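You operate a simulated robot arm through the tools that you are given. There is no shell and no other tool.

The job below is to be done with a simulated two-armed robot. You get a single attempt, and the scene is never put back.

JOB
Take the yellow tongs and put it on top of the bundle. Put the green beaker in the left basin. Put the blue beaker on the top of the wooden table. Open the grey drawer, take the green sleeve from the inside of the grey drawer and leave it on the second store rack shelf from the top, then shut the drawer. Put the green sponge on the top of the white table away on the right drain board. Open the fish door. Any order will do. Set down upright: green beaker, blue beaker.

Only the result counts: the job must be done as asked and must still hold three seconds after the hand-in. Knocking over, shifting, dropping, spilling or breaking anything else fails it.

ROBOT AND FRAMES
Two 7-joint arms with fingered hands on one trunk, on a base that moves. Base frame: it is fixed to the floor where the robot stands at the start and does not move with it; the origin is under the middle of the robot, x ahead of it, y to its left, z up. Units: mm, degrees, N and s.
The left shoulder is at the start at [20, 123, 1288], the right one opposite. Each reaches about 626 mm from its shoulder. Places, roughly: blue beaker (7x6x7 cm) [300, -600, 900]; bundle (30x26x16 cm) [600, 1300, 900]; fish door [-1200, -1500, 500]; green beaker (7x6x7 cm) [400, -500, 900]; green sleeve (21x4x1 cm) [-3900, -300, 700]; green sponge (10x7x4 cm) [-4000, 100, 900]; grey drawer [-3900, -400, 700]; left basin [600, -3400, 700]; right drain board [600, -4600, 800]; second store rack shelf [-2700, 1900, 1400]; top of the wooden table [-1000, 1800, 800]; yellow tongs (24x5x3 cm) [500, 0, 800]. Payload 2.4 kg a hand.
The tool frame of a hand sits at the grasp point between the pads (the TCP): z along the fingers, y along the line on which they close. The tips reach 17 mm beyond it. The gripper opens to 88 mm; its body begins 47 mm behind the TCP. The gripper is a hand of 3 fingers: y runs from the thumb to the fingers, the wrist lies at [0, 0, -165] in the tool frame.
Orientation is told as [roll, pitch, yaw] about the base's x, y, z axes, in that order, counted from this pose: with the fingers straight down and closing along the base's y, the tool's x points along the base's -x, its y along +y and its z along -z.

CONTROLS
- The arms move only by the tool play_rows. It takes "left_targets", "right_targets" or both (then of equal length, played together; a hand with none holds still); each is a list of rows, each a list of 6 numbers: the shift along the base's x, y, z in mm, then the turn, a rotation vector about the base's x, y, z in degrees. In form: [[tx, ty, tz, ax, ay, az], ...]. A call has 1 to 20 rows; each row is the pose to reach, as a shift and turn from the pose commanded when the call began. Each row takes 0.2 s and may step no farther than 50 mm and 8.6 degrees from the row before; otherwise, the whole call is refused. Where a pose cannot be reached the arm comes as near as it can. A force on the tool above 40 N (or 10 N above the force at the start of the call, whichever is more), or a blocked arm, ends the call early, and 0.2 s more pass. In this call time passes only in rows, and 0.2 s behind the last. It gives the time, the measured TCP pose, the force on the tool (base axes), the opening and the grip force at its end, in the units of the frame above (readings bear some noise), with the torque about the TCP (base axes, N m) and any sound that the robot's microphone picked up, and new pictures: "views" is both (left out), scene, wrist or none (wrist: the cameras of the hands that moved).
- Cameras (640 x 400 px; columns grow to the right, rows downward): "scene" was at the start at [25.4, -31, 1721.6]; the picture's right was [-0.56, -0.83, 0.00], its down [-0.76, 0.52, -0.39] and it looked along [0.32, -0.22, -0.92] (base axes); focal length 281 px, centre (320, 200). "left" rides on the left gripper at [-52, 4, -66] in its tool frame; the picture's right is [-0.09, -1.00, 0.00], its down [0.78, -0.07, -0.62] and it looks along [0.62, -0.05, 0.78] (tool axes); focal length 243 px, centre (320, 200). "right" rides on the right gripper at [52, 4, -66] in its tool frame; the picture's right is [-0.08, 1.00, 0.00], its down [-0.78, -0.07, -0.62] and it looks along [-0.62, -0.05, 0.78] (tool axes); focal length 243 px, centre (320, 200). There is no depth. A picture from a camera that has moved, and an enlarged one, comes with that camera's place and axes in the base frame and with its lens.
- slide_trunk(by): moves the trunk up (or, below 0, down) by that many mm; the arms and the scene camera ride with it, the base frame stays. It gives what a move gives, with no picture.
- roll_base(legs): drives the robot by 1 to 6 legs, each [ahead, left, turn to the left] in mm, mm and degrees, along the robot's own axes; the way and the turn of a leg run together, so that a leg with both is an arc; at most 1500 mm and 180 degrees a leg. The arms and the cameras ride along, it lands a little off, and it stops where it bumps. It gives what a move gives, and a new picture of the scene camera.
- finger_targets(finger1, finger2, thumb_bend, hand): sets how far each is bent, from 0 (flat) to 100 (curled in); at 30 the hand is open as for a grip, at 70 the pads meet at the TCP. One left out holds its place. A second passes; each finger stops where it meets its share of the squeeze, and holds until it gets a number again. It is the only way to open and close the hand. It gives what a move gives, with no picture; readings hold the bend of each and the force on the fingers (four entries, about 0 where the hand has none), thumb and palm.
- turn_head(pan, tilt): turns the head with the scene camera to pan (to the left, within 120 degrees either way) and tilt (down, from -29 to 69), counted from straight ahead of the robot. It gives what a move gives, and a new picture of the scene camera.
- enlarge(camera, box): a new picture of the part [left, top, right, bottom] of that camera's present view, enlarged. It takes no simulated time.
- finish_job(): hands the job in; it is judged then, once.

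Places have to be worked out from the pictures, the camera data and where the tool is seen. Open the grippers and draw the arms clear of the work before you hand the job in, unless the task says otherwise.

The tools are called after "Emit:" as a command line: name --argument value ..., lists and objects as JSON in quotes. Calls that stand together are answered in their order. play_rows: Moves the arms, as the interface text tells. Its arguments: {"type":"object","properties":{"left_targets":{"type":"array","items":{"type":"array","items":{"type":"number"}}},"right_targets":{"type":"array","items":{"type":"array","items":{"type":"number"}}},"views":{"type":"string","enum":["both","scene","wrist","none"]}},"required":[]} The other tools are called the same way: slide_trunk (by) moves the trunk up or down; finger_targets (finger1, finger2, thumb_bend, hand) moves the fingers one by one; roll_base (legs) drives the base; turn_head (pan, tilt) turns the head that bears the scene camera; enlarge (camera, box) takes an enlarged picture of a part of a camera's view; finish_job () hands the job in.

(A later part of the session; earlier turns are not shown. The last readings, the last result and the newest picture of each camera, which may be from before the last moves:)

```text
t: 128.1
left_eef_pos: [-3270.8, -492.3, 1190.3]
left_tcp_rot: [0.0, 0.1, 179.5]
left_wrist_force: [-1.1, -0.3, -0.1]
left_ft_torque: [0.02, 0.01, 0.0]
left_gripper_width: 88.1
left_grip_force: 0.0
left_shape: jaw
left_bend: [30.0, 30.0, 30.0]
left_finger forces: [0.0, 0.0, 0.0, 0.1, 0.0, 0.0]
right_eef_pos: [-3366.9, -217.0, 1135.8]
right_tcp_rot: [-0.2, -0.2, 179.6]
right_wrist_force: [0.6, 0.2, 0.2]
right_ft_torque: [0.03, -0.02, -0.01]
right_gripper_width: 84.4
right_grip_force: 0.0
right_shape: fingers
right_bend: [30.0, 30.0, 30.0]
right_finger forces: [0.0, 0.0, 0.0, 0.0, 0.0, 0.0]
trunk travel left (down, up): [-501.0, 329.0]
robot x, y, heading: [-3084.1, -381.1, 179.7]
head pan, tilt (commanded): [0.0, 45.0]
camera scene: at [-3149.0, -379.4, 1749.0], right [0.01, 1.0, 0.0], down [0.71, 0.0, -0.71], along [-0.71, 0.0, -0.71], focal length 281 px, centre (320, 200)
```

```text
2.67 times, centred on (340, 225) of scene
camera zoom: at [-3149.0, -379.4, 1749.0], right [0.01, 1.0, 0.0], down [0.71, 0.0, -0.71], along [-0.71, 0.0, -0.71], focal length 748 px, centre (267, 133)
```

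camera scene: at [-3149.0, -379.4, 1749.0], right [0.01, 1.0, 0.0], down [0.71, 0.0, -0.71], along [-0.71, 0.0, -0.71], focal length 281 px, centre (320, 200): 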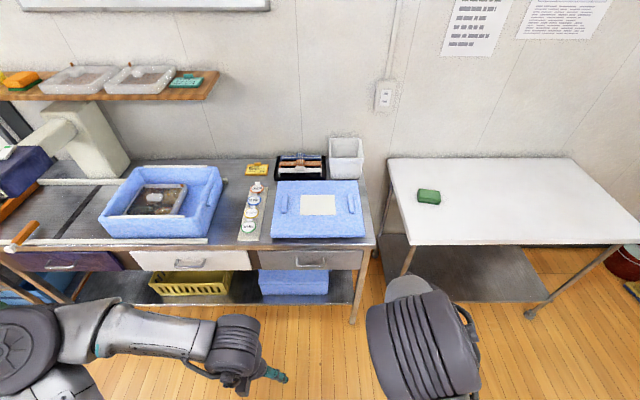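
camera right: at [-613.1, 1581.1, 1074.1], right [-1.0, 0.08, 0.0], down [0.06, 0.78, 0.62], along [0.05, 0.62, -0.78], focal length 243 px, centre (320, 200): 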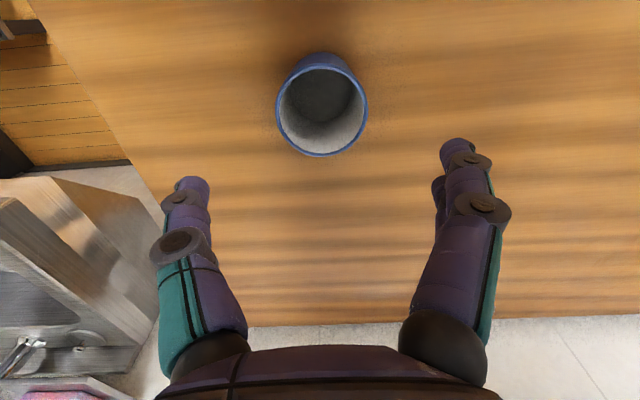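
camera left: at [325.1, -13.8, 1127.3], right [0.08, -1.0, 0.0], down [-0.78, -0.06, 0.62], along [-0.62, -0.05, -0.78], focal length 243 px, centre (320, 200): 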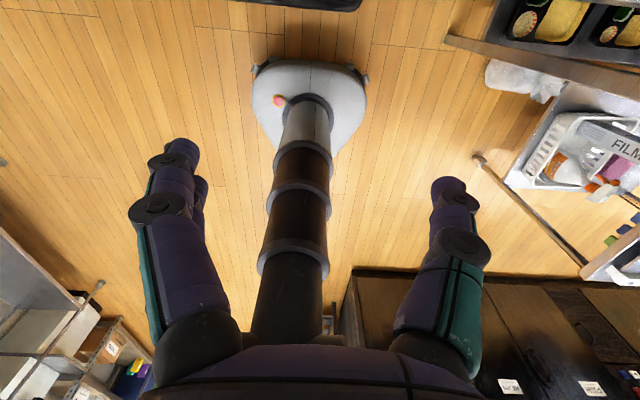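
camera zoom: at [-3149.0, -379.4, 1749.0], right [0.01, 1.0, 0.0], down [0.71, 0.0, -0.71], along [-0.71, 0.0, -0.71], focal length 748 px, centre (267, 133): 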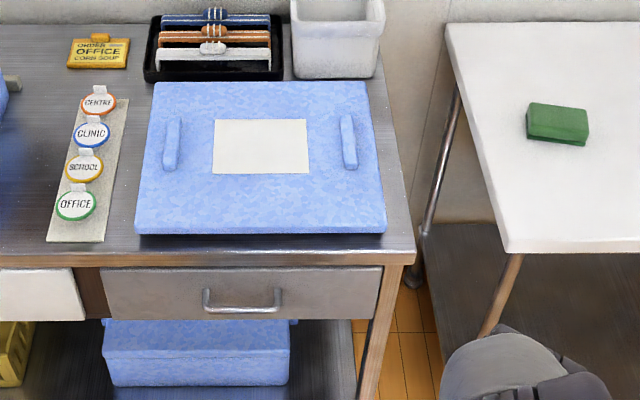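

The drawer has a horizontal bar handle about 120 mm wide, centred near y −416. I lower the trunk by 290 mm and drive 140 mm closer so the left hand can grip the bar horizontally.

Emit:
slide_trunk --by -290

Emit:
roll_base --legs '[[140, 0, 0]]'

```text
t: 131.0
left_eef_pos: [-3270.9, -492.8, 899.2]
left_tcp_rot: [0.0, 0.0, 179.6]
left_wrist_force: [-0.4, -0.5, -0.2]
left_ft_torque: [0.0, 0.04, -0.02]
left_gripper_width: 88.0
left_grip_force: 0.3
left_shape: jaw
left_bend: [30.0, 30.0, 30.0]
left_finger forces: [0.0, 0.0, 0.0, 0.0, 0.1, 0.0]
right_eef_pos: [-3366.2, -217.7, 845.9]
right_tcp_rot: [-0.3, -0.2, 179.6]
right_wrist_force: [0.3, 0.7, -0.6]
right_ft_torque: [0.01, 0.0, 0.0]
right_gripper_width: 84.3
right_grip_force: 0.1
right_shape: fingers
right_bend: [30.0, 30.0, 30.0]
right_finger forces: [0.0, 0.0, 0.0, 0.1, 0.0, 0.1]
trunk travel left (down, up): [-211.0, 619.0]
robot x, y, heading: [-3085.1, -381.7, 179.6]
head pan, tilt (commanded): [0.0, 45.0]
```

```text
t: 132.3
left_eef_pos: [-3413.6, -492.0, 900.1]
left_tcp_rot: [0.1, 0.2, 179.5]
left_wrist_force: [0.1, -0.1, -0.9]
left_ft_torque: [0.01, -0.02, -0.02]
left_gripper_width: 87.9
left_grip_force: 0.0
left_shape: jaw
left_bend: [30.0, 30.0, 30.0]
left_finger forces: [0.1, 0.0, 0.1, 0.0, 0.0, 0.0]
right_eef_pos: [-3507.7, -217.0, 846.6]
right_tcp_rot: [-0.2, -0.1, 179.5]
right_wrist_force: [0.1, -0.3, 0.1]
right_ft_torque: [0.0, 0.04, -0.01]
right_gripper_width: 84.4
right_grip_force: 0.0
right_shape: fingers
right_bend: [30.0, 30.0, 30.0]
right_finger forces: [0.0, 0.1, 0.1, 0.1, 0.1, 0.0]
trunk travel left (down, up): [-211.0, 619.0]
robot x, y, heading: [-3225.2, -379.1, 179.4]
head pan, tilt (commanded): [0.0, 45.0]
camera scene: at [-3290.6, -378.2, 1458.9], right [0.01, 1.0, 0.0], down [0.71, 0.0, -0.71], along [-0.71, 0.01, -0.71], focal length 281 px, centre (320, 200)
```

scene: 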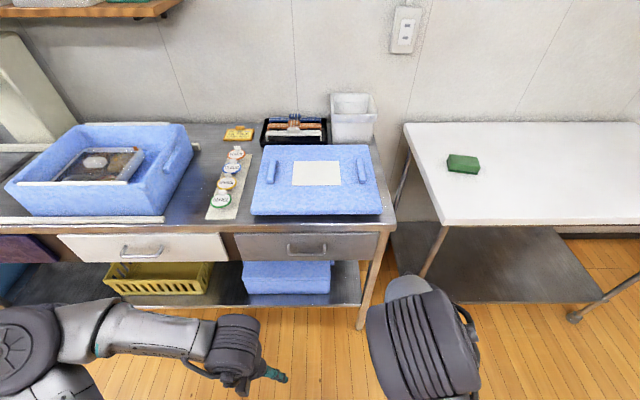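

I zoom on the drawer again from here to triangulate the handle.

Emit:
enlarge --camera "scene" --box '[220, 130, 460, 280]'

```text
2.67 times, centred on (340, 205) of scene
camera zoom: at [-3290.6, -378.2, 1458.9], right [0.01, 1.0, 0.0], down [0.71, 0.0, -0.71], along [-0.71, 0.01, -0.71], focal length 748 px, centre (267, 187)
```

zoom: 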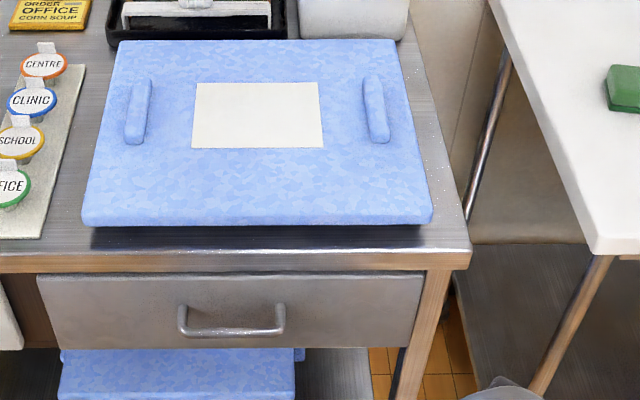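

I triangulate the bar at about [−3750, −411, 783] and the table edge at x −3783, z 873. I bring the left hand forward while tilting its fingers to point ahead.

Emit:
play_rows --left_targets '[[-17, 7, -7, 0, 8.2, 0], [-34, 14, -14, 0, 16.4, 0], [-51, 21, -21, 0, 24.6, 0], [-68, 28, -28, 0, 32.8, 0], [-85, 35, -35, 0, 41, 0], [-102, 42, -42, 0, 49.2, 0], [-119, 49, -49, 0, 57.4, 0], [-136, 56, -56, 0, 65.6, 0], [-153, 63, -63, 0, 73.8, 0], [-170, 72, -70, 0, 82, 0], [-190, 81, -80, 0, 90, 0]]' --views "both"

```text
t: 134.8
left_eef_pos: [-3601.5, -410.7, 819.3]
left_tcp_rot: [95.1, -89.6, 84.8]
left_wrist_force: [-0.4, 0.1, -0.1]
left_ft_torque: [0.03, 0.02, 0.03]
left_gripper_width: 88.1
left_grip_force: 0.0
left_shape: jaw
left_bend: [30.0, 30.0, 30.0]
left_finger forces: [0.1, 0.1, 0.0, 0.0, 0.0, 0.0]
left hand out of reach, approached as far as the arm can: row 1, 2, 3, 4, 5, 6
right_eef_pos: [-3506.5, -217.6, 845.7]
right_tcp_rot: [-0.2, -0.1, 179.5]
right_wrist_force: [0.1, 0.0, 0.3]
right_ft_torque: [0.01, -0.01, 0.04]
right_gripper_width: 84.4
right_grip_force: 0.1
right_shape: fingers
right_bend: [30.0, 30.0, 30.0]
right_finger forces: [0.0, 0.1, 0.0, 0.0, 0.0, 0.0]
trunk travel left (down, up): [-211.0, 619.0]
robot x, y, heading: [-3224.1, -383.1, 179.6]
head pan, tilt (commanded): [0.0, 45.0]
camera scene: at [-3290.0, -378.1, 1459.0], right [0.01, 1.0, 0.0], down [0.71, 0.0, -0.71], along [-0.71, 0.0, -0.71], focal length 281 px, centre (320, 200)
camera left: at [-3536.2, -413.2, 873.2], right [0.0, 1.0, 0.08], down [0.62, 0.06, -0.78], along [-0.78, 0.05, -0.62], focal length 243 px, centre (320, 200)
```

scene: 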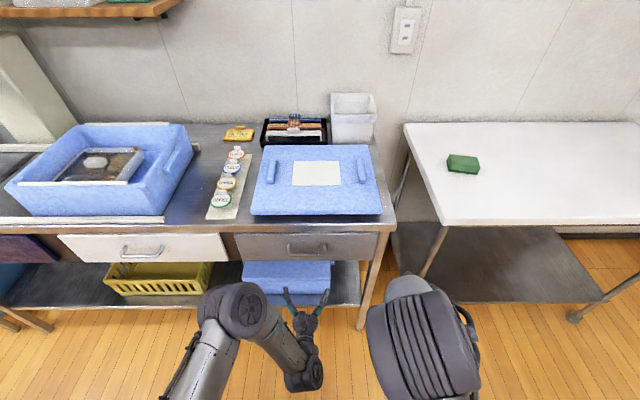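
left: 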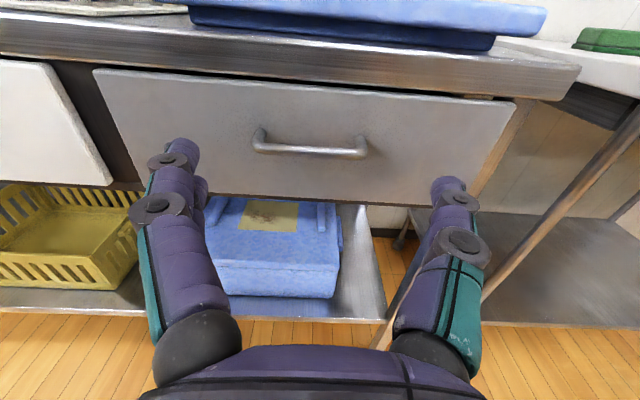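

The left hand now points ahead, and its camera shows the bar clearly. I roll the hand 90° about the forward axis so that the thumb comes on top and it can close vertically on the bar.

Emit:
play_rows --left_targets '[[0, 0, 0, 8.2, 0, 0], [0, 0, 0, 16.4, 0, 0], [0, 0, 0, 24.6, 0, 0], [0, 0, 0, 32.8, 0, 0], [0, 0, 0, 41, 0, 0], [0, 0, 0, 49.2, 0, 0], [0, 0, 0, 57.4, 0, 0], [0, 0, 0, 65.6, 0, 0], [0, 0, 0, 73.8, 0, 0], [0, 0, 0, 82, 0, 0], [0, 0, 0, 90, 0, 0]]' --views "both"

```text
t: 137.2
left_eef_pos: [-3602.0, -410.6, 819.3]
left_tcp_rot: [-90.0, -0.3, -90.1]
left_wrist_force: [0.0, 0.4, 0.3]
left_ft_torque: [-0.01, 0.02, 0.01]
left_gripper_width: 87.9
left_grip_force: 0.0
left_shape: jaw
left_bend: [30.0, 30.0, 30.0]
left_finger forces: [0.1, 0.1, 0.0, 0.0, 0.1, 0.0]
right_eef_pos: [-3507.5, -217.0, 844.6]
right_tcp_rot: [-0.3, -0.1, 179.5]
right_wrist_force: [0.2, -0.5, -0.2]
right_ft_torque: [-0.01, 0.0, 0.01]
right_gripper_width: 84.7
right_grip_force: 0.1
right_shape: fingers
right_bend: [30.0, 30.0, 30.0]
right_finger forces: [0.0, 0.0, 0.0, 0.0, 0.1, 0.1]
trunk travel left (down, up): [-211.0, 619.0]
robot x, y, heading: [-3224.2, -381.0, 179.8]
head pan, tilt (commanded): [0.0, 45.0]
camera scene: at [-3289.9, -378.2, 1459.0], right [0.01, 1.0, 0.0], down [0.71, 0.0, -0.71], along [-0.71, 0.0, -0.71], focal length 281 px, centre (320, 200)
camera left: at [-3537.1, -461.5, 815.4], right [0.0, -0.08, 1.0], down [0.62, 0.78, 0.06], along [-0.78, 0.62, 0.05], focal length 243 px, centre (320, 200)
```

scene: 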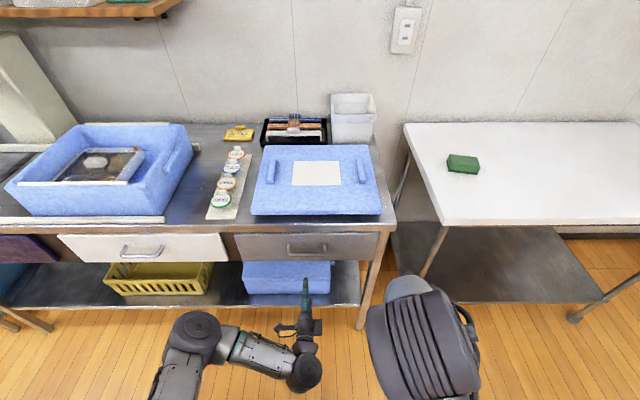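
left: 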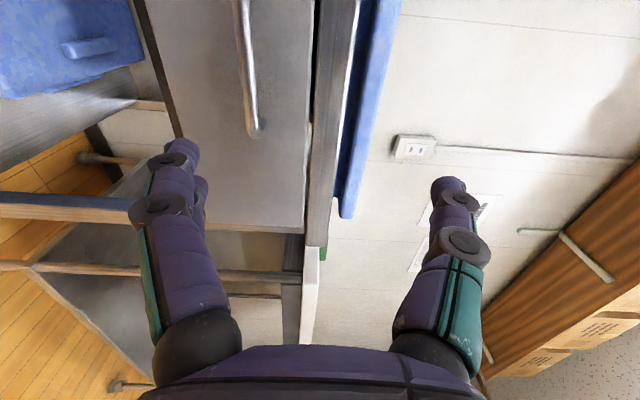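

The bar is at about z 760, x −3760. I pre-close the left fingers somewhat, then lower 57 mm and advance to x ≈ −3700 for another look.

Emit:
finger_targets --hand "left" --finger1 42 --finger2 42 --thumb_bend 42

Emit:
play_rows --left_targets '[[0, 0, -28, 0, 0, 0], [0, 0, -56, 0, 0, 0], [-40, 0, -56, 0, 0, 0], [-85, 0, -56, 0, 0, 0]]' --views "both"

```text
t: 138.2
left_eef_pos: [-3602.7, -411.7, 818.7]
left_tcp_rot: [-90.0, -0.4, -90.1]
left_wrist_force: [0.1, -0.5, 0.0]
left_ft_torque: [-0.01, -0.01, -0.01]
left_gripper_width: 58.6
left_grip_force: 0.0
left_shape: fingers
left_bend: [42.0, 42.0, 42.0]
left_finger forces: [0.0, 0.0, 0.0, 0.0, 0.0, 0.1]
right_eef_pos: [-3506.9, -214.9, 844.0]
right_tcp_rot: [-0.2, -0.1, 179.5]
right_wrist_force: [-0.8, -0.1, -0.6]
right_ft_torque: [-0.02, 0.02, -0.02]
right_gripper_width: 84.2
right_grip_force: 0.0
right_shape: fingers
right_bend: [30.0, 30.0, 30.0]
right_finger forces: [0.0, 0.0, 0.0, 0.0, 0.0, 0.0]
trunk travel left (down, up): [-211.0, 619.0]
robot x, y, heading: [-3226.4, -378.2, 179.5]
head pan, tilt (commanded): [0.0, 45.0]
```

```text
t: 139.2
left_eef_pos: [-3688.2, -411.5, 765.8]
left_tcp_rot: [-90.0, -0.4, -90.2]
left_wrist_force: [0.3, 0.7, -0.3]
left_ft_torque: [-0.01, 0.01, -0.02]
left_gripper_width: 58.6
left_grip_force: 0.0
left_shape: fingers
left_bend: [42.0, 42.0, 42.0]
left_finger forces: [0.1, 0.1, 0.1, 0.0, 0.0, 0.0]
right_eef_pos: [-3507.3, -216.8, 845.0]
right_tcp_rot: [-0.2, -0.1, 179.5]
right_wrist_force: [-0.3, -0.8, 0.5]
right_ft_torque: [0.0, 0.04, 0.0]
right_gripper_width: 84.5
right_grip_force: 0.0
right_shape: fingers
right_bend: [30.0, 30.0, 30.0]
right_finger forces: [0.1, 0.0, 0.0, 0.1, 0.1, 0.0]
trunk travel left (down, up): [-211.0, 619.0]
robot x, y, heading: [-3221.9, -377.3, 179.4]
head pan, tilt (commanded): [0.0, 45.0]
camera scene: at [-3290.1, -378.1, 1459.0], right [0.01, 1.0, 0.0], down [0.71, 0.0, -0.71], along [-0.71, 0.0, -0.71], focal length 281 px, centre (320, 200)
camera left: at [-3622.7, -462.3, 761.1], right [0.0, -0.08, 1.0], down [0.62, 0.78, 0.06], along [-0.78, 0.62, 0.05], focal length 243 px, centre (320, 200)
```

scene: 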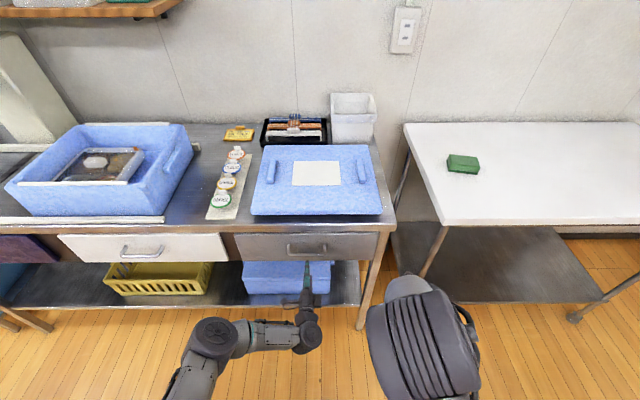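
left: 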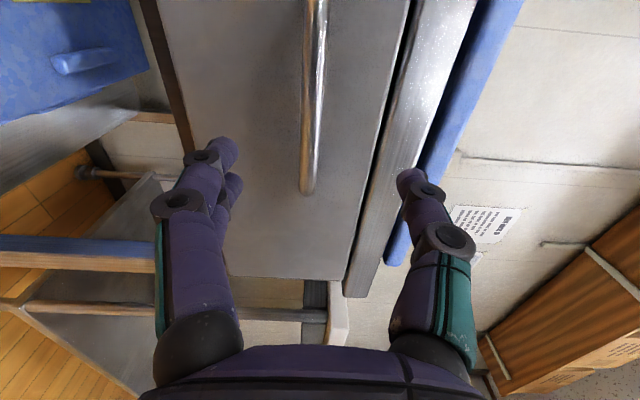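

Bar lies at z ≈ 760, about 60 mm ahead of the TCP. I lower 5 mm and advance 58 mm so that the bar comes between the pads.

Emit:
play_rows --left_targets '[[-20, 0, -5, 0, 0, 0], [-40, 0, -5, 0, 0, 0], [-57, 0, -5, 0, 0, 0]]' --views "wrist"

```text
t: 139.9
left_eef_pos: [-3744.6, -410.1, 759.5]
left_tcp_rot: [-90.1, -0.3, -90.2]
left_wrist_force: [0.5, 0.1, 0.7]
left_ft_torque: [0.02, -0.01, 0.01]
left_gripper_width: 58.5
left_grip_force: 0.0
left_shape: fingers
left_bend: [42.0, 42.0, 42.0]
left_finger forces: [0.0, 0.1, 0.0, 0.0, 0.0, 0.1]
right_eef_pos: [-3507.3, -216.9, 844.2]
right_tcp_rot: [-0.1, -0.1, 179.4]
right_wrist_force: [-0.5, 0.5, 0.8]
right_ft_torque: [-0.01, -0.01, 0.0]
right_gripper_width: 84.4
right_grip_force: 0.0
right_shape: fingers
right_bend: [30.0, 30.0, 30.0]
right_finger forces: [0.0, 0.0, 0.0, 0.0, 0.0, 0.0]
trunk travel left (down, up): [-211.0, 619.0]
robot x, y, heading: [-3225.1, -380.3, 179.3]
head pan, tilt (commanded): [0.0, 45.0]
camera left: at [-3679.5, -461.7, 755.5], right [0.0, -0.08, 1.0], down [0.62, 0.78, 0.06], along [-0.78, 0.62, 0.05], focal length 243 px, centre (320, 200)
```

left: 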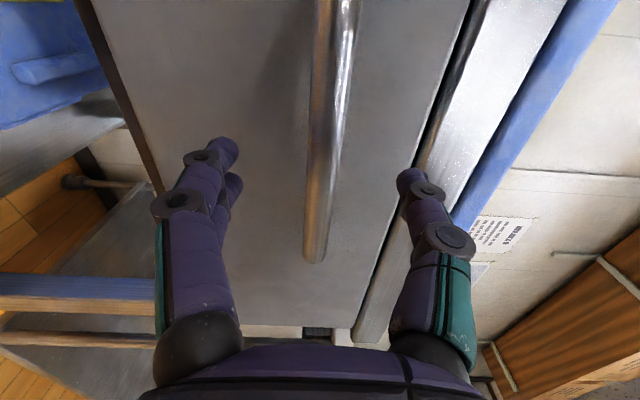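

The bar now passes right through the grasp point. I close the left hand on it.

Emit:
finger_targets --hand "left" --finger1 75 --finger2 75 --thumb_bend 75

Emit:
enlarge --camera "left" --box '[0, 0, 640, 400]'

```text
t: 140.9
left_eef_pos: [-3744.8, -412.0, 758.9]
left_tcp_rot: [-90.1, -0.5, -90.1]
left_wrist_force: [-2.2, 0.7, -0.5]
left_ft_torque: [0.0, -0.02, -0.01]
left_gripper_width: 5.3
left_grip_force: 6.7
left_shape: fingers
left_bend: [71.0, 71.0, 68.0]
left_finger forces: [4.1, 3.9, 0.0, 0.0, 6.5, 0.0]
right_eef_pos: [-3508.3, -216.6, 846.2]
right_tcp_rot: [-0.2, -0.1, 179.6]
right_wrist_force: [0.0, -0.3, 0.4]
right_ft_torque: [-0.03, -0.06, 0.02]
right_gripper_width: 84.3
right_grip_force: 0.0
right_shape: fingers
right_bend: [30.0, 30.0, 30.0]
right_finger forces: [0.0, 0.0, 0.0, 0.0, 0.1, 0.0]
trunk travel left (down, up): [-211.0, 619.0]
robot x, y, heading: [-3226.9, -381.0, 179.6]
head pan, tilt (commanded): [0.0, 45.0]
```

```text
1.00 times, centred on (320, 200) of left (not enlarged: the box is as wide or as high as the picture)
camera zoom: at [-3679.5, -461.6, 755.4], right [0.0, -0.08, 1.0], down [0.62, 0.78, 0.06], along [-0.78, 0.62, 0.05], focal length 243 px, centre (320, 200)
```

zoom: 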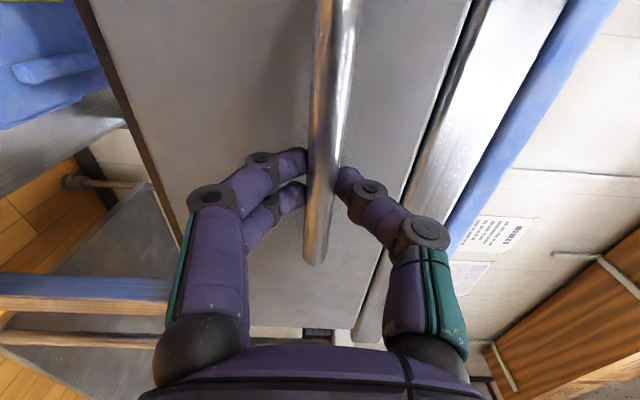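

The pads grip the bar. I squeeze harder and pull gently toward the robot (+x).

Emit:
finger_targets --hand "left" --finger1 90 --finger2 90 --thumb_bend 88

Emit:
play_rows --left_targets '[[10, 0, 0, 0, 0, 0], [25, 0, 0, 0, 0, 0], [45, 0, 0, 0, 0, 0], [65, 0, 0, 0, 0, 0]]' --views "both"

```text
t: 141.9
left_eef_pos: [-3744.6, -411.0, 759.5]
left_tcp_rot: [-90.0, -0.4, -90.1]
left_wrist_force: [-2.1, -0.1, -3.9]
left_ft_torque: [0.0, -0.04, 0.02]
left_gripper_width: 3.8
left_grip_force: 18.3
left_shape: fingers
left_bend: [76.0, 76.0, 70.0]
left_finger forces: [10.3, 10.3, 0.0, 0.0, 15.9, 0.0]
right_eef_pos: [-3507.0, -216.9, 844.3]
right_tcp_rot: [-0.2, -0.1, 179.4]
right_wrist_force: [-0.5, -0.2, 0.2]
right_ft_torque: [0.03, 0.01, -0.03]
right_gripper_width: 84.5
right_grip_force: 0.1
right_shape: fingers
right_bend: [30.0, 30.0, 30.0]
right_finger forces: [0.1, 0.0, 0.0, 0.0, 0.0, 0.0]
trunk travel left (down, up): [-211.0, 619.0]
robot x, y, heading: [-3225.5, -377.6, 179.6]
head pan, tilt (commanded): [0.0, 45.0]
```

```text
t: 142.9
left_eef_pos: [-3678.4, -410.4, 759.1]
left_tcp_rot: [-90.1, -0.5, -90.1]
left_wrist_force: [0.0, 0.2, -1.6]
left_ft_torque: [0.03, -0.01, 0.0]
left_gripper_width: 3.4
left_grip_force: 18.2
left_shape: fingers
left_bend: [77.0, 77.0, 71.0]
left_finger forces: [9.8, 9.8, 0.0, 0.0, 15.6, 0.0]
right_eef_pos: [-3507.2, -216.8, 844.8]
right_tcp_rot: [-0.2, -0.1, 179.5]
right_wrist_force: [0.8, -1.4, -0.1]
right_ft_torque: [0.01, -0.01, 0.0]
right_gripper_width: 84.2
right_grip_force: 0.0
right_shape: fingers
right_bend: [30.0, 30.0, 30.0]
right_finger forces: [0.0, 0.0, 0.0, 0.0, 0.1, 0.1]
trunk travel left (down, up): [-211.0, 619.0]
robot x, y, heading: [-3226.7, -379.9, 179.6]
head pan, tilt (commanded): [0.0, 45.0]
camera scene: at [-3290.0, -378.1, 1459.0], right [0.01, 1.0, 0.0], down [0.71, 0.0, -0.71], along [-0.71, 0.0, -0.71], focal length 281 px, centre (320, 200)
camera left: at [-3613.4, -461.4, 754.5], right [0.0, -0.08, 1.0], down [0.62, 0.78, 0.06], along [-0.78, 0.62, 0.05], focal length 243 px, centre (320, 200)
```

scene: 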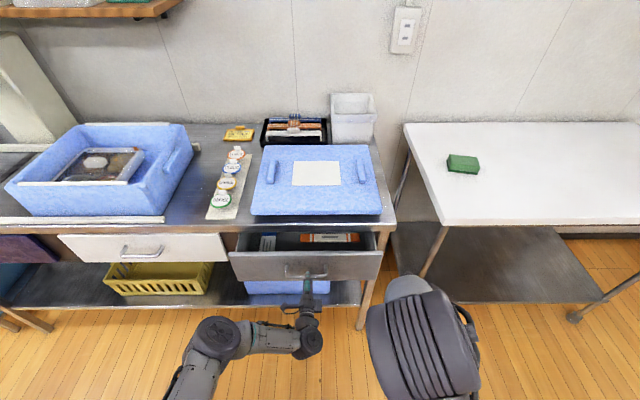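
left: 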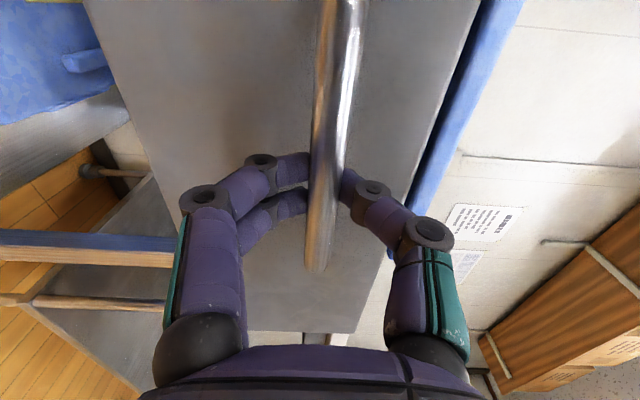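

The drawer slides out with the hand. I keep pulling another 150 mm.

Emit:
play_rows --left_targets '[[25, 0, 0, 0, 0, 0], [50, 0, 0, 0, 0, 0], [75, 0, 0, 0, 0, 0], [100, 0, 0, 0, 0, 0], [125, 0, 0, 0, 0, 0], [150, 0, 0, 0, 0, 0]]' --views "both"

```text
t: 144.3
left_eef_pos: [-3528.6, -410.1, 760.2]
left_tcp_rot: [-89.8, -0.5, -90.2]
left_wrist_force: [0.6, -1.6, -6.1]
left_ft_torque: [0.02, 0.0, 0.02]
left_gripper_width: 2.7
left_grip_force: 16.8
left_shape: fingers
left_bend: [78.0, 78.0, 72.0]
left_finger forces: [10.4, 10.3, 0.0, 0.1, 13.3, 0.1]
right_eef_pos: [-3507.3, -217.2, 845.3]
right_tcp_rot: [-0.2, -0.1, 179.5]
right_wrist_force: [0.4, 0.8, -1.0]
right_ft_torque: [0.02, -0.03, -0.01]
right_gripper_width: 84.5
right_grip_force: 0.0
right_shape: fingers
right_bend: [30.0, 30.0, 30.0]
right_finger forces: [0.0, 0.1, 0.0, 0.1, 0.1, 0.0]
trunk travel left (down, up): [-211.0, 619.0]
robot x, y, heading: [-3225.0, -377.1, 179.8]
head pan, tilt (commanded): [0.0, 45.0]
camera scene: at [-3290.1, -378.3, 1458.9], right [0.01, 1.0, 0.0], down [0.71, 0.0, -0.71], along [-0.71, 0.01, -0.71], focal length 281 px, centre (320, 200)
camera left: at [-3464.0, -461.0, 755.1], right [0.0, -0.08, 1.0], down [0.62, 0.78, 0.06], along [-0.78, 0.62, 0.05], focal length 243 px, centre (320, 200)
```

scene: 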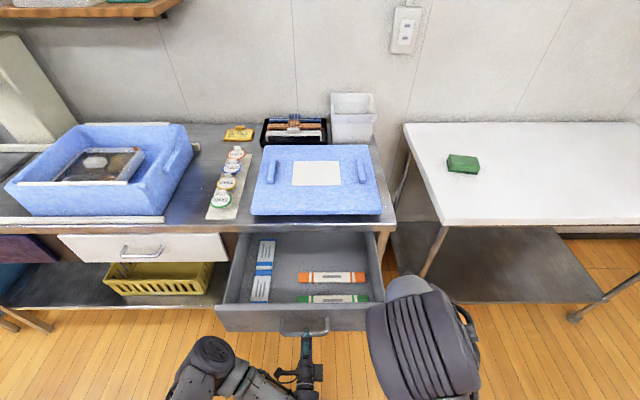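
left: 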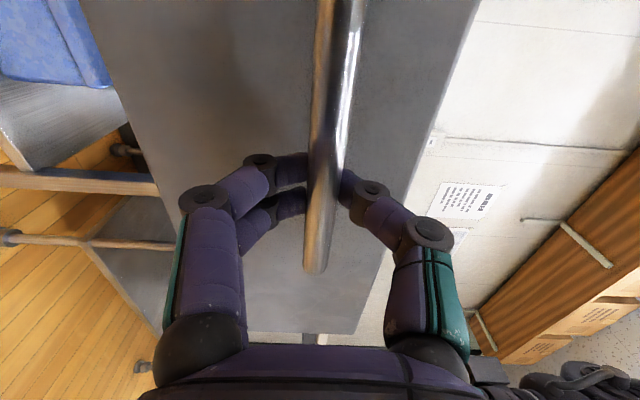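

The drawer is open about 215 mm; the green sleeve lies nearest its front, lengthwise along y, around [−3649, −335], with the orange one behind it. I keep the left hand on the handle and bring the right hand above the sleeve, yawing it −90° so it closes along x.

Emit:
play_rows --right_targets '[[0, 0, 40, 0, 0, 0], [-5, -5, 85, 0, 0, -8.2], [-20, -18, 85, 0, 0, -16.4], [-35, -31, 85, 0, 0, -24.6], [-50, -44, 85, 0, 0, -32.8], [-65, -57, 85, 0, 0, -41], [-80, -70, 85, 0, 0, -49.2], [-95, -83, 85, 0, 0, -57.4], [-110, -96, 85, 0, 0, -65.6], [-122, -108, 85, 0, 0, -73.8], [-130, -116, 85, 0, 0, -82], [-134, -118, 85, 0, 0, -89.6]]' --views "both"

```text
t: 146.9
left_eef_pos: [-3530.8, -409.5, 759.3]
left_tcp_rot: [-89.9, -0.5, -90.2]
left_wrist_force: [-0.4, 0.8, -5.2]
left_ft_torque: [0.02, -0.04, 0.01]
left_gripper_width: 2.5
left_grip_force: 16.4
left_shape: fingers
left_bend: [78.0, 78.0, 73.0]
left_finger forces: [9.8, 9.7, 0.0, 0.1, 13.3, 0.0]
right_eef_pos: [-3631.1, -268.6, 926.1]
right_tcp_rot: [-0.2, 0.4, 90.2]
right_wrist_force: [-0.6, 0.5, -0.2]
right_ft_torque: [-0.02, 0.02, -0.02]
right_gripper_width: 84.3
right_grip_force: 0.1
right_shape: fingers
right_bend: [30.0, 30.0, 30.0]
right_finger forces: [0.1, 0.0, 0.0, 0.1, 0.0, 0.0]
right hand out of reach, approached as far as the arm can: row 11, 12
trunk travel left (down, up): [-211.0, 619.0]
robot x, y, heading: [-3227.6, -378.6, 179.7]
head pan, tilt (commanded): [0.0, 45.0]
camera scene: at [-3290.3, -378.2, 1459.0], right [0.01, 1.0, 0.0], down [0.71, 0.0, -0.71], along [-0.71, 0.0, -0.71], focal length 281 px, centre (320, 200)
camera right: at [-3636.6, -321.3, 992.9], right [-1.0, 0.08, 0.0], down [0.06, 0.78, 0.62], along [0.05, 0.62, -0.79], focal length 243 px, centre (320, 200)
```

scene: 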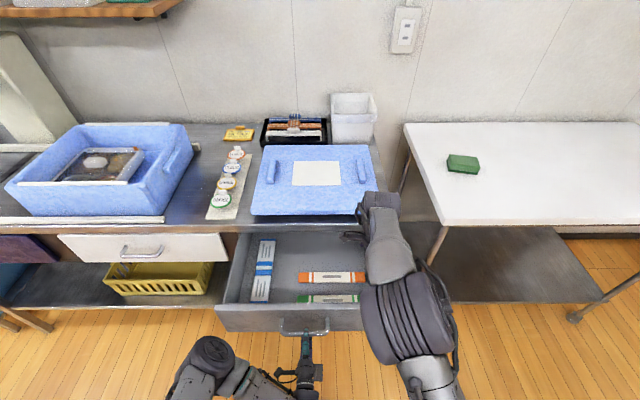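
right: 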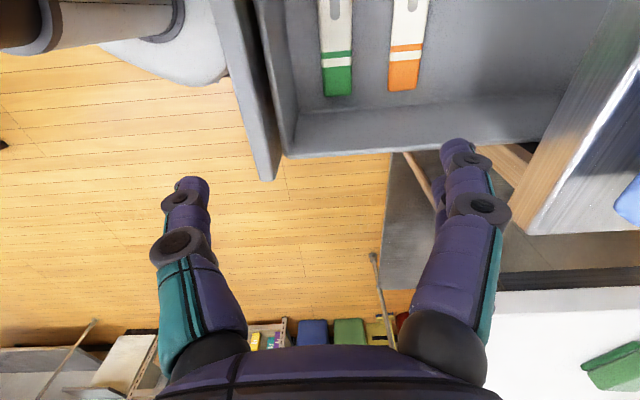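

The yawed right hand fell short in y (−268 instead of −335). The wrist view shows green's end at about [−3649, −247] with ~38 mm gap to orange. I test whether the target becomes reachable at a lower height.

Emit:
play_rows --right_targets '[[0, 0, -20, 0, 0, 0], [0, 0, -40, 0, 0, 0]]' --views "none"

```text
t: 147.6
left_eef_pos: [-3530.9, -411.1, 759.5]
left_tcp_rot: [-89.9, -0.5, -90.1]
left_wrist_force: [0.3, 0.4, -5.9]
left_ft_torque: [-0.01, -0.01, 0.02]
left_gripper_width: 2.7
left_grip_force: 16.3
left_shape: fingers
left_bend: [78.0, 78.0, 73.0]
left_finger forces: [9.9, 9.8, 0.1, 0.0, 13.0, 0.0]
right_eef_pos: [-3632.8, -270.0, 886.1]
right_tcp_rot: [-0.3, 0.0, 90.0]
right_wrist_force: [-1.5, -0.5, -0.1]
right_ft_torque: [-0.02, -0.02, 0.02]
right_gripper_width: 84.1
right_grip_force: 0.2
right_shape: fingers
right_bend: [30.0, 30.0, 30.0]
right_finger forces: [0.1, 0.1, 0.1, 0.1, 0.0, 0.0]
trunk travel left (down, up): [-211.0, 619.0]
robot x, y, heading: [-3223.0, -380.2, 179.5]
head pan, tilt (commanded): [0.0, 45.0]
```

Still short by 65 mm at y −270, a wrist limit. I release the handle with the left hand, retract it 60 mm, and will shift the base 65 mm to the left instead.

Emit:
finger_targets --hand "left" --finger1 40 --finger2 40 --thumb_bend 40

Emit:
play_rows --left_targets '[[20, 0, 0, 0, 0, 0], [40, 0, 0, 0, 0, 0], [60, 0, 0, 0, 0, 0]]' --views "both"

```text
t: 148.6
left_eef_pos: [-3529.4, -409.8, 760.4]
left_tcp_rot: [-89.9, -0.5, -90.1]
left_wrist_force: [0.3, 0.1, 0.4]
left_ft_torque: [0.0, 0.01, -0.01]
left_gripper_width: 62.2
left_grip_force: 0.1
left_shape: fingers
left_bend: [40.0, 40.0, 40.0]
left_finger forces: [0.1, 0.0, 0.1, 0.0, 0.0, 0.0]
right_eef_pos: [-3632.7, -269.6, 886.6]
right_tcp_rot: [-0.2, 0.0, 90.1]
right_wrist_force: [-0.2, -0.7, -0.6]
right_ft_torque: [-0.01, 0.01, -0.02]
right_gripper_width: 84.2
right_grip_force: 0.1
right_shape: fingers
right_bend: [30.0, 30.0, 30.0]
right_finger forces: [0.1, 0.0, 0.0, 0.0, 0.1, 0.1]
trunk travel left (down, up): [-211.0, 619.0]
robot x, y, heading: [-3226.2, -379.6, 179.7]
head pan, tilt (commanded): [0.0, 45.0]
```

```text
t: 149.3
left_eef_pos: [-3472.4, -410.7, 760.8]
left_tcp_rot: [-90.5, -0.5, -89.7]
left_wrist_force: [0.3, 0.1, 0.4]
left_ft_torque: [0.02, 0.01, -0.01]
left_gripper_width: 62.1
left_grip_force: 0.1
left_shape: fingers
left_bend: [40.0, 40.0, 40.0]
left_finger forces: [0.0, 0.0, 0.0, 0.1, 0.0, 0.0]
right_eef_pos: [-3632.2, -269.4, 886.2]
right_tcp_rot: [-0.2, 0.0, 90.0]
right_wrist_force: [-0.7, 1.0, -0.2]
right_ft_torque: [0.01, 0.0, -0.02]
right_gripper_width: 84.6
right_grip_force: 0.1
right_shape: fingers
right_bend: [30.0, 30.0, 30.0]
right_finger forces: [0.0, 0.0, 0.0, 0.0, 0.1, 0.0]
trunk travel left (down, up): [-211.0, 619.0]
robot x, y, heading: [-3227.2, -380.5, 179.7]
head pan, tilt (commanded): [0.0, 45.0]
camera scene: at [-3289.9, -378.2, 1459.1], right [0.01, 1.0, 0.0], down [0.71, 0.0, -0.71], along [-0.71, 0.01, -0.71], focal length 281 px, centre (320, 200)
camera left: at [-3406.4, -461.0, 756.2], right [0.01, -0.08, 1.0], down [0.62, 0.78, 0.05], along [-0.79, 0.62, 0.05], focal length 243 px, centre (320, 200)
```

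scene: 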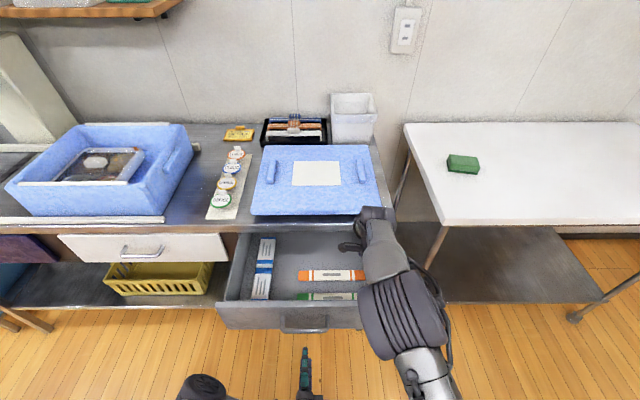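
left: 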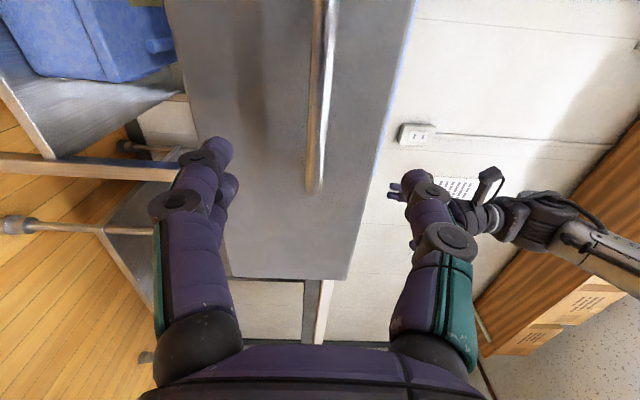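

The left hand is clear of the handle. I shift the base 65 mm to the left (−y).

Emit:
roll_base --legs '[[0, 65, 0]]'

Emit:
enlarge --camera "right" --box '[0, 0, 640, 400]'

```text
t: 150.3
left_eef_pos: [-3472.1, -474.4, 761.2]
left_tcp_rot: [-90.4, -0.5, -89.9]
left_wrist_force: [0.6, -0.3, -1.1]
left_ft_torque: [0.03, 0.02, -0.02]
left_gripper_width: 62.2
left_grip_force: 0.0
left_shape: fingers
left_bend: [40.0, 40.0, 40.0]
left_finger forces: [0.1, 0.0, 0.1, 0.0, 0.1, 0.0]
right_eef_pos: [-3633.4, -332.6, 887.0]
right_tcp_rot: [-0.2, 0.0, 90.0]
right_wrist_force: [0.6, 0.0, 0.3]
right_ft_torque: [-0.01, 0.0, 0.02]
right_gripper_width: 84.4
right_grip_force: 0.0
right_shape: fingers
right_bend: [30.0, 30.0, 30.0]
right_finger forces: [0.0, 0.0, 0.0, 0.0, 0.0, 0.1]
trunk travel left (down, up): [-211.0, 619.0]
robot x, y, heading: [-3222.7, -442.1, 179.5]
head pan, tilt (commanded): [0.0, 45.0]
camera scene: at [-3290.4, -443.2, 1459.0], right [0.01, 1.0, 0.0], down [0.71, -0.01, -0.71], along [-0.71, 0.01, -0.71], focal length 281 px, centre (320, 200)
```

scene: 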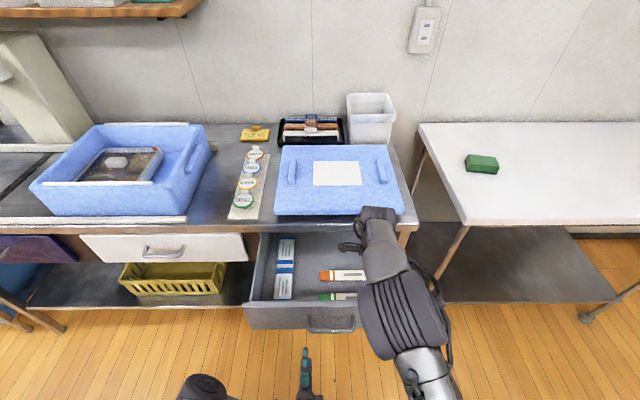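

```text
1.00 times, centred on (320, 200) of right (not enlarged: the box is as wide or as high as the picture)
camera zoom: at [-3637.6, -385.9, 953.4], right [-1.0, 0.09, 0.0], down [0.06, 0.78, 0.62], along [0.06, 0.62, -0.78], focal length 243 px, centre (320, 200)
```

zoom: 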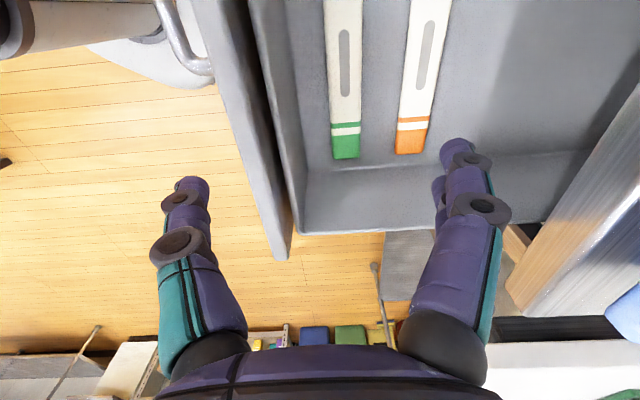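

The sleeve lies at x ≈ −3653, about 32 mm wide. I align the right hand over it (x −3653, y ≈ −335) and lower part way, checking the outcome.

Emit:
play_rows --right_targets '[[-8, 32, 0, 0, 0, 0], [-14, 63, 0, 0, 0, 0], [-14, 63, -25, 0, 0, 0]]' --views "wrist"

```text
t: 151.1
left_eef_pos: [-3473.8, -474.4, 761.4]
left_tcp_rot: [-90.4, -0.5, -89.7]
left_wrist_force: [0.3, 0.1, 0.0]
left_ft_torque: [-0.04, -0.01, 0.0]
left_gripper_width: 62.2
left_grip_force: 0.0
left_shape: fingers
left_bend: [40.0, 40.0, 40.0]
left_finger forces: [0.0, 0.0, 0.0, 0.1, 0.0, 0.1]
right_eef_pos: [-3646.1, -269.5, 860.9]
right_tcp_rot: [-0.1, 0.0, 90.0]
right_wrist_force: [0.0, 0.4, -0.2]
right_ft_torque: [-0.03, 0.03, -0.01]
right_gripper_width: 84.0
right_grip_force: 0.0
right_shape: fingers
right_bend: [30.0, 30.0, 30.0]
right_finger forces: [0.1, 0.1, 0.1, 0.0, 0.1, 0.0]
trunk travel left (down, up): [-211.0, 619.0]
robot x, y, heading: [-3227.5, -447.1, 179.7]
head pan, tilt (commanded): [0.0, 45.0]
camera right: at [-3651.5, -321.6, 927.2], right [-1.0, 0.09, 0.0], down [0.06, 0.78, 0.62], along [0.06, 0.62, -0.78], focal length 243 px, centre (320, 200)
```

right: 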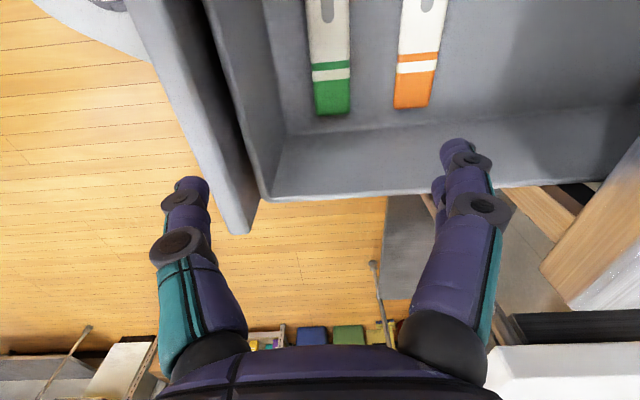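

The command base had reset to the measured pose. I now shift back −66 mm in y and −7 mm in x, staying at this height.

Emit:
play_rows --right_targets '[[-4, -33, 5, 0, 0, 0], [-7, -66, 5, 0, 0, 0]]' --views "wrist"

```text
t: 151.7
left_eef_pos: [-3472.6, -474.3, 760.4]
left_tcp_rot: [-90.5, -0.6, -89.8]
left_wrist_force: [0.5, -0.1, 0.1]
left_ft_torque: [0.03, 0.06, -0.02]
left_gripper_width: 61.8
left_grip_force: 0.1
left_shape: fingers
left_bend: [40.0, 40.0, 40.0]
left_finger forces: [0.0, 0.0, 0.0, 0.0, 0.0, 0.0]
right_eef_pos: [-3653.7, -334.4, 865.1]
right_tcp_rot: [-0.2, 0.1, 90.2]
right_wrist_force: [-0.6, -0.5, 0.5]
right_ft_torque: [-0.01, 0.0, 0.0]
right_gripper_width: 84.4
right_grip_force: 0.0
right_shape: fingers
right_bend: [30.0, 30.0, 30.0]
right_finger forces: [0.1, 0.0, 0.1, 0.1, 0.0, 0.0]
right hand out of reach, approached as far as the arm can: row 2
trunk travel left (down, up): [-211.0, 619.0]
robot x, y, heading: [-3224.4, -442.5, 179.6]
head pan, tilt (commanded): [0.0, 45.0]
camera right: at [-3658.5, -385.4, 932.7], right [-1.0, 0.08, 0.0], down [0.06, 0.78, 0.62], along [0.05, 0.62, -0.79], focal length 243 px, centre (320, 200)
```

right: 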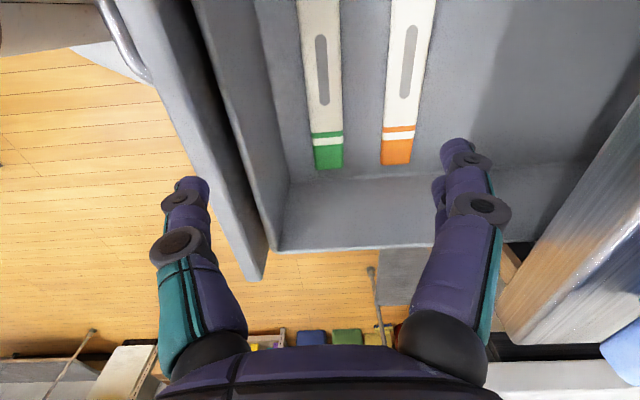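

The hand is over the sleeve (x −3658 needed). I narrow the opening to about 54 mm so both sides fit beside the sleeve, then lower to z ≈ 740.

Emit:
finger_targets --hand "right" --finger1 44 --finger2 44 --thumb_bend 44

Emit:
play_rows --right_targets '[[-4, 0, -30, 0, 0, 0], [-4, 0, -65, 0, 0, 0], [-4, 0, -100, 0, 0, 0]]' --views "both"

```text
t: 152.7
left_eef_pos: [-3472.9, -474.5, 760.6]
left_tcp_rot: [-90.5, -0.6, -89.8]
left_wrist_force: [-0.2, -0.4, -0.4]
left_ft_torque: [0.01, -0.01, -0.01]
left_gripper_width: 62.2
left_grip_force: 0.1
left_shape: fingers
left_bend: [40.0, 40.0, 40.0]
left_finger forces: [0.0, 0.0, 0.1, 0.0, 0.0, 0.1]
right_eef_pos: [-3652.9, -333.2, 866.3]
right_tcp_rot: [-0.2, 0.2, 90.2]
right_wrist_force: [-1.4, 0.3, -0.7]
right_ft_torque: [0.02, -0.01, 0.03]
right_gripper_width: 54.5
right_grip_force: 0.1
right_shape: fingers
right_bend: [44.0, 44.0, 44.0]
right_finger forces: [0.0, 0.1, 0.0, 0.1, 0.0, 0.1]
trunk travel left (down, up): [-211.0, 619.0]
robot x, y, heading: [-3222.8, -442.9, 179.3]
head pan, tilt (commanded): [0.0, 45.0]
```

```text
t: 153.5
left_eef_pos: [-3473.8, -474.7, 759.7]
left_tcp_rot: [-90.5, -0.4, -89.8]
left_wrist_force: [0.4, -0.8, 1.2]
left_ft_torque: [0.0, -0.02, 0.0]
left_gripper_width: 62.3
left_grip_force: 0.1
left_shape: fingers
left_bend: [40.0, 40.0, 40.0]
left_finger forces: [0.1, 0.1, 0.0, 0.1, 0.0, 0.1]
right_eef_pos: [-3656.9, -332.5, 766.9]
right_tcp_rot: [-0.2, 0.1, 90.0]
right_wrist_force: [-0.3, 0.8, -0.1]
right_ft_torque: [-0.01, -0.02, -0.01]
right_gripper_width: 54.0
right_grip_force: 0.0
right_shape: fingers
right_bend: [44.0, 44.0, 44.0]
right_finger forces: [0.0, 0.0, 0.0, 0.1, 0.0, 0.1]
trunk travel left (down, up): [-211.0, 619.0]
robot x, y, heading: [-3229.7, -441.6, 179.4]
head pan, tilt (commanded): [0.0, 45.0]
camera scene: at [-3290.5, -442.5, 1459.0], right [0.01, 1.0, 0.0], down [0.71, -0.01, -0.71], along [-0.71, 0.01, -0.71], focal length 281 px, centre (320, 200)
camera right: at [-3661.9, -383.8, 834.1], right [-1.0, 0.09, 0.0], down [0.06, 0.78, 0.62], along [0.06, 0.62, -0.78], focal length 243 px, centre (320, 200)
```

scene: 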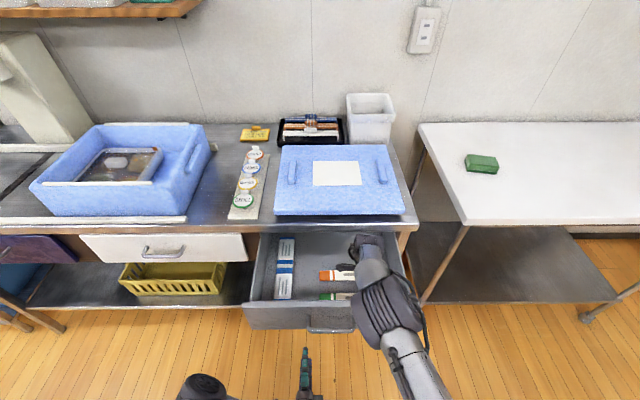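
right: 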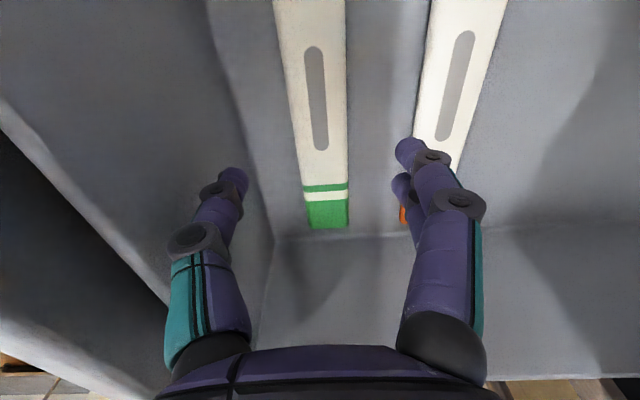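

Green is centred at x ≈ −3656 under the hand, with orange's edge at −3710. I narrow the opening a little more and lower to z ≈ 725.

Emit:
finger_targets --hand "right" --finger1 47 --finger2 47 --thumb_bend 47

Emit:
play_rows --right_targets '[[1, 0, -20, 0, 0, 0], [1, 0, -40, 0, 0, 0]]' --views "wrist"

```text
t: 154.5
left_eef_pos: [-3471.3, -474.6, 759.8]
left_tcp_rot: [-90.6, -0.4, -89.9]
left_wrist_force: [0.3, 0.1, 1.3]
left_ft_torque: [-0.01, 0.0, 0.0]
left_gripper_width: 62.2
left_grip_force: 0.1
left_shape: fingers
left_bend: [40.0, 40.0, 40.0]
left_finger forces: [0.0, 0.0, 0.0, 0.0, 0.0, 0.0]
right_eef_pos: [-3656.9, -332.7, 768.1]
right_tcp_rot: [-0.1, 0.0, 90.0]
right_wrist_force: [-1.0, -0.6, 0.1]
right_ft_torque: [0.01, 0.02, 0.01]
right_gripper_width: 47.4
right_grip_force: 0.2
right_shape: fingers
right_bend: [47.0, 47.0, 47.0]
right_finger forces: [0.0, 0.0, 0.1, 0.1, 0.0, 0.0]
trunk travel left (down, up): [-211.0, 619.0]
robot x, y, heading: [-3225.7, -440.6, 179.7]
head pan, tilt (commanded): [0.0, 45.0]
```

```text
t: 155.1
left_eef_pos: [-3471.1, -473.4, 761.1]
left_tcp_rot: [-90.6, -0.5, -89.8]
left_wrist_force: [-0.7, 0.0, 1.1]
left_ft_torque: [0.02, -0.01, -0.01]
left_gripper_width: 62.1
left_grip_force: 0.0
left_shape: fingers
left_bend: [40.0, 40.0, 40.0]
left_finger forces: [0.0, 0.1, 0.0, 0.0, 0.1, 0.0]
right_eef_pos: [-3656.4, -331.7, 726.2]
right_tcp_rot: [-0.2, 0.0, 90.0]
right_wrist_force: [-0.7, -0.5, -0.5]
right_ft_torque: [0.01, -0.03, -0.03]
right_gripper_width: 47.6
right_grip_force: 0.0
right_shape: fingers
right_bend: [47.0, 47.0, 47.0]
right_finger forces: [0.0, 0.0, 0.1, 0.1, 0.0, 0.0]
trunk travel left (down, up): [-211.0, 619.0]
robot x, y, heading: [-3229.5, -442.8, 179.6]
head pan, tilt (commanded): [0.0, 45.0]
camera right: at [-3661.2, -384.2, 793.1], right [-1.0, 0.09, 0.0], down [0.06, 0.78, 0.62], along [0.06, 0.62, -0.78], focal length 243 px, centre (320, 200)
```

right: 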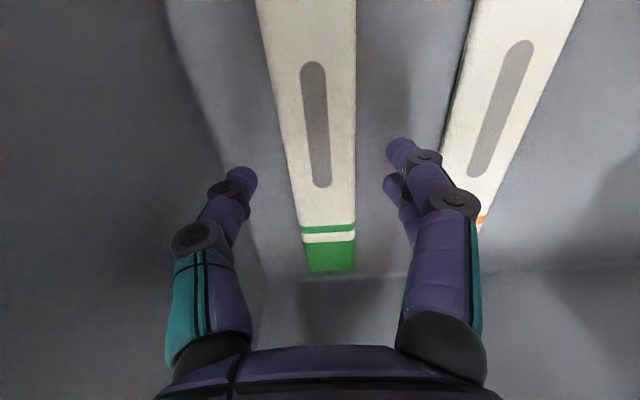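

The sleeve's top is at about z 694. I lower in small steps until the tips nearly touch the drawer floor.

Emit:
play_rows --right_targets '[[0, 0, -8, 0, 0, 0], [0, 0, -16, 0, 0, 0]]' --views "wrist"

```text
t: 155.7
left_eef_pos: [-3472.6, -473.7, 761.1]
left_tcp_rot: [-90.5, -0.5, -89.7]
left_wrist_force: [0.8, 1.3, 0.5]
left_ft_torque: [0.02, -0.02, 0.06]
left_gripper_width: 62.1
left_grip_force: 0.0
left_shape: fingers
left_bend: [40.0, 40.0, 40.0]
left_finger forces: [0.0, 0.0, 0.1, 0.0, 0.1, 0.0]
right_eef_pos: [-3656.2, -333.3, 710.2]
right_tcp_rot: [-0.3, -0.1, 90.0]
right_wrist_force: [0.2, 1.2, 0.0]
right_ft_torque: [0.0, -0.01, -0.02]
right_gripper_width: 47.4
right_grip_force: 0.2
right_shape: fingers
right_bend: [47.0, 47.0, 47.0]
right_finger forces: [0.0, 0.0, 0.0, 0.0, 0.1, 0.1]
trunk travel left (down, up): [-211.0, 619.0]
robot x, y, heading: [-3225.7, -443.6, 179.8]
head pan, tilt (commanded): [0.0, 45.0]
camera right: at [-3661.4, -384.8, 777.6], right [-1.0, 0.09, 0.0], down [0.06, 0.78, 0.62], along [0.06, 0.62, -0.78], focal length 243 px, centre (320, 200)
```

right: 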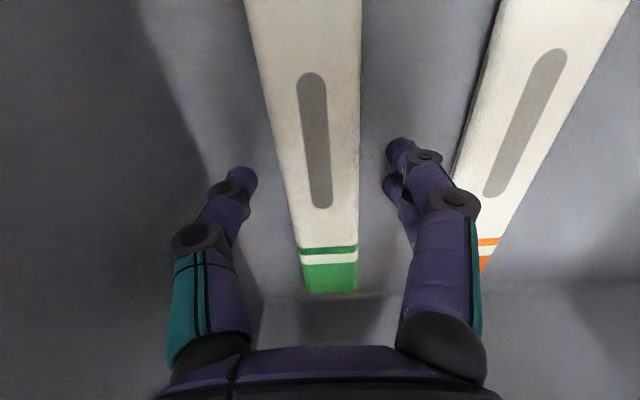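

Not touching yet. I go down 8 mm more, cautiously.

Emit:
play_rows --right_targets '[[0, 0, -4, 0, 0, 0], [0, 0, -8, 0, 0, 0]]' --views "none"

```text
t: 156.3
left_eef_pos: [-3471.7, -475.5, 759.5]
left_tcp_rot: [-90.5, -0.5, -89.7]
left_wrist_force: [0.5, -0.3, 0.5]
left_ft_torque: [0.0, 0.02, -0.02]
left_gripper_width: 61.9
left_grip_force: 0.1
left_shape: fingers
left_bend: [40.0, 40.0, 40.0]
left_finger forces: [0.0, 0.1, 0.0, 0.0, 0.0, 0.0]
right_eef_pos: [-3656.3, -333.3, 704.0]
right_tcp_rot: [-0.2, 0.0, 90.0]
right_wrist_force: [0.0, -1.1, 0.1]
right_ft_torque: [0.0, -0.01, -0.04]
right_gripper_width: 47.3
right_grip_force: 0.1
right_shape: fingers
right_bend: [47.0, 47.0, 47.0]
right_finger forces: [0.1, 0.0, 0.0, 0.0, 0.1, 0.0]
trunk travel left (down, up): [-211.0, 619.0]
robot x, y, heading: [-3227.1, -447.7, 179.7]
head pan, tilt (commanded): [0.0, 45.0]
```

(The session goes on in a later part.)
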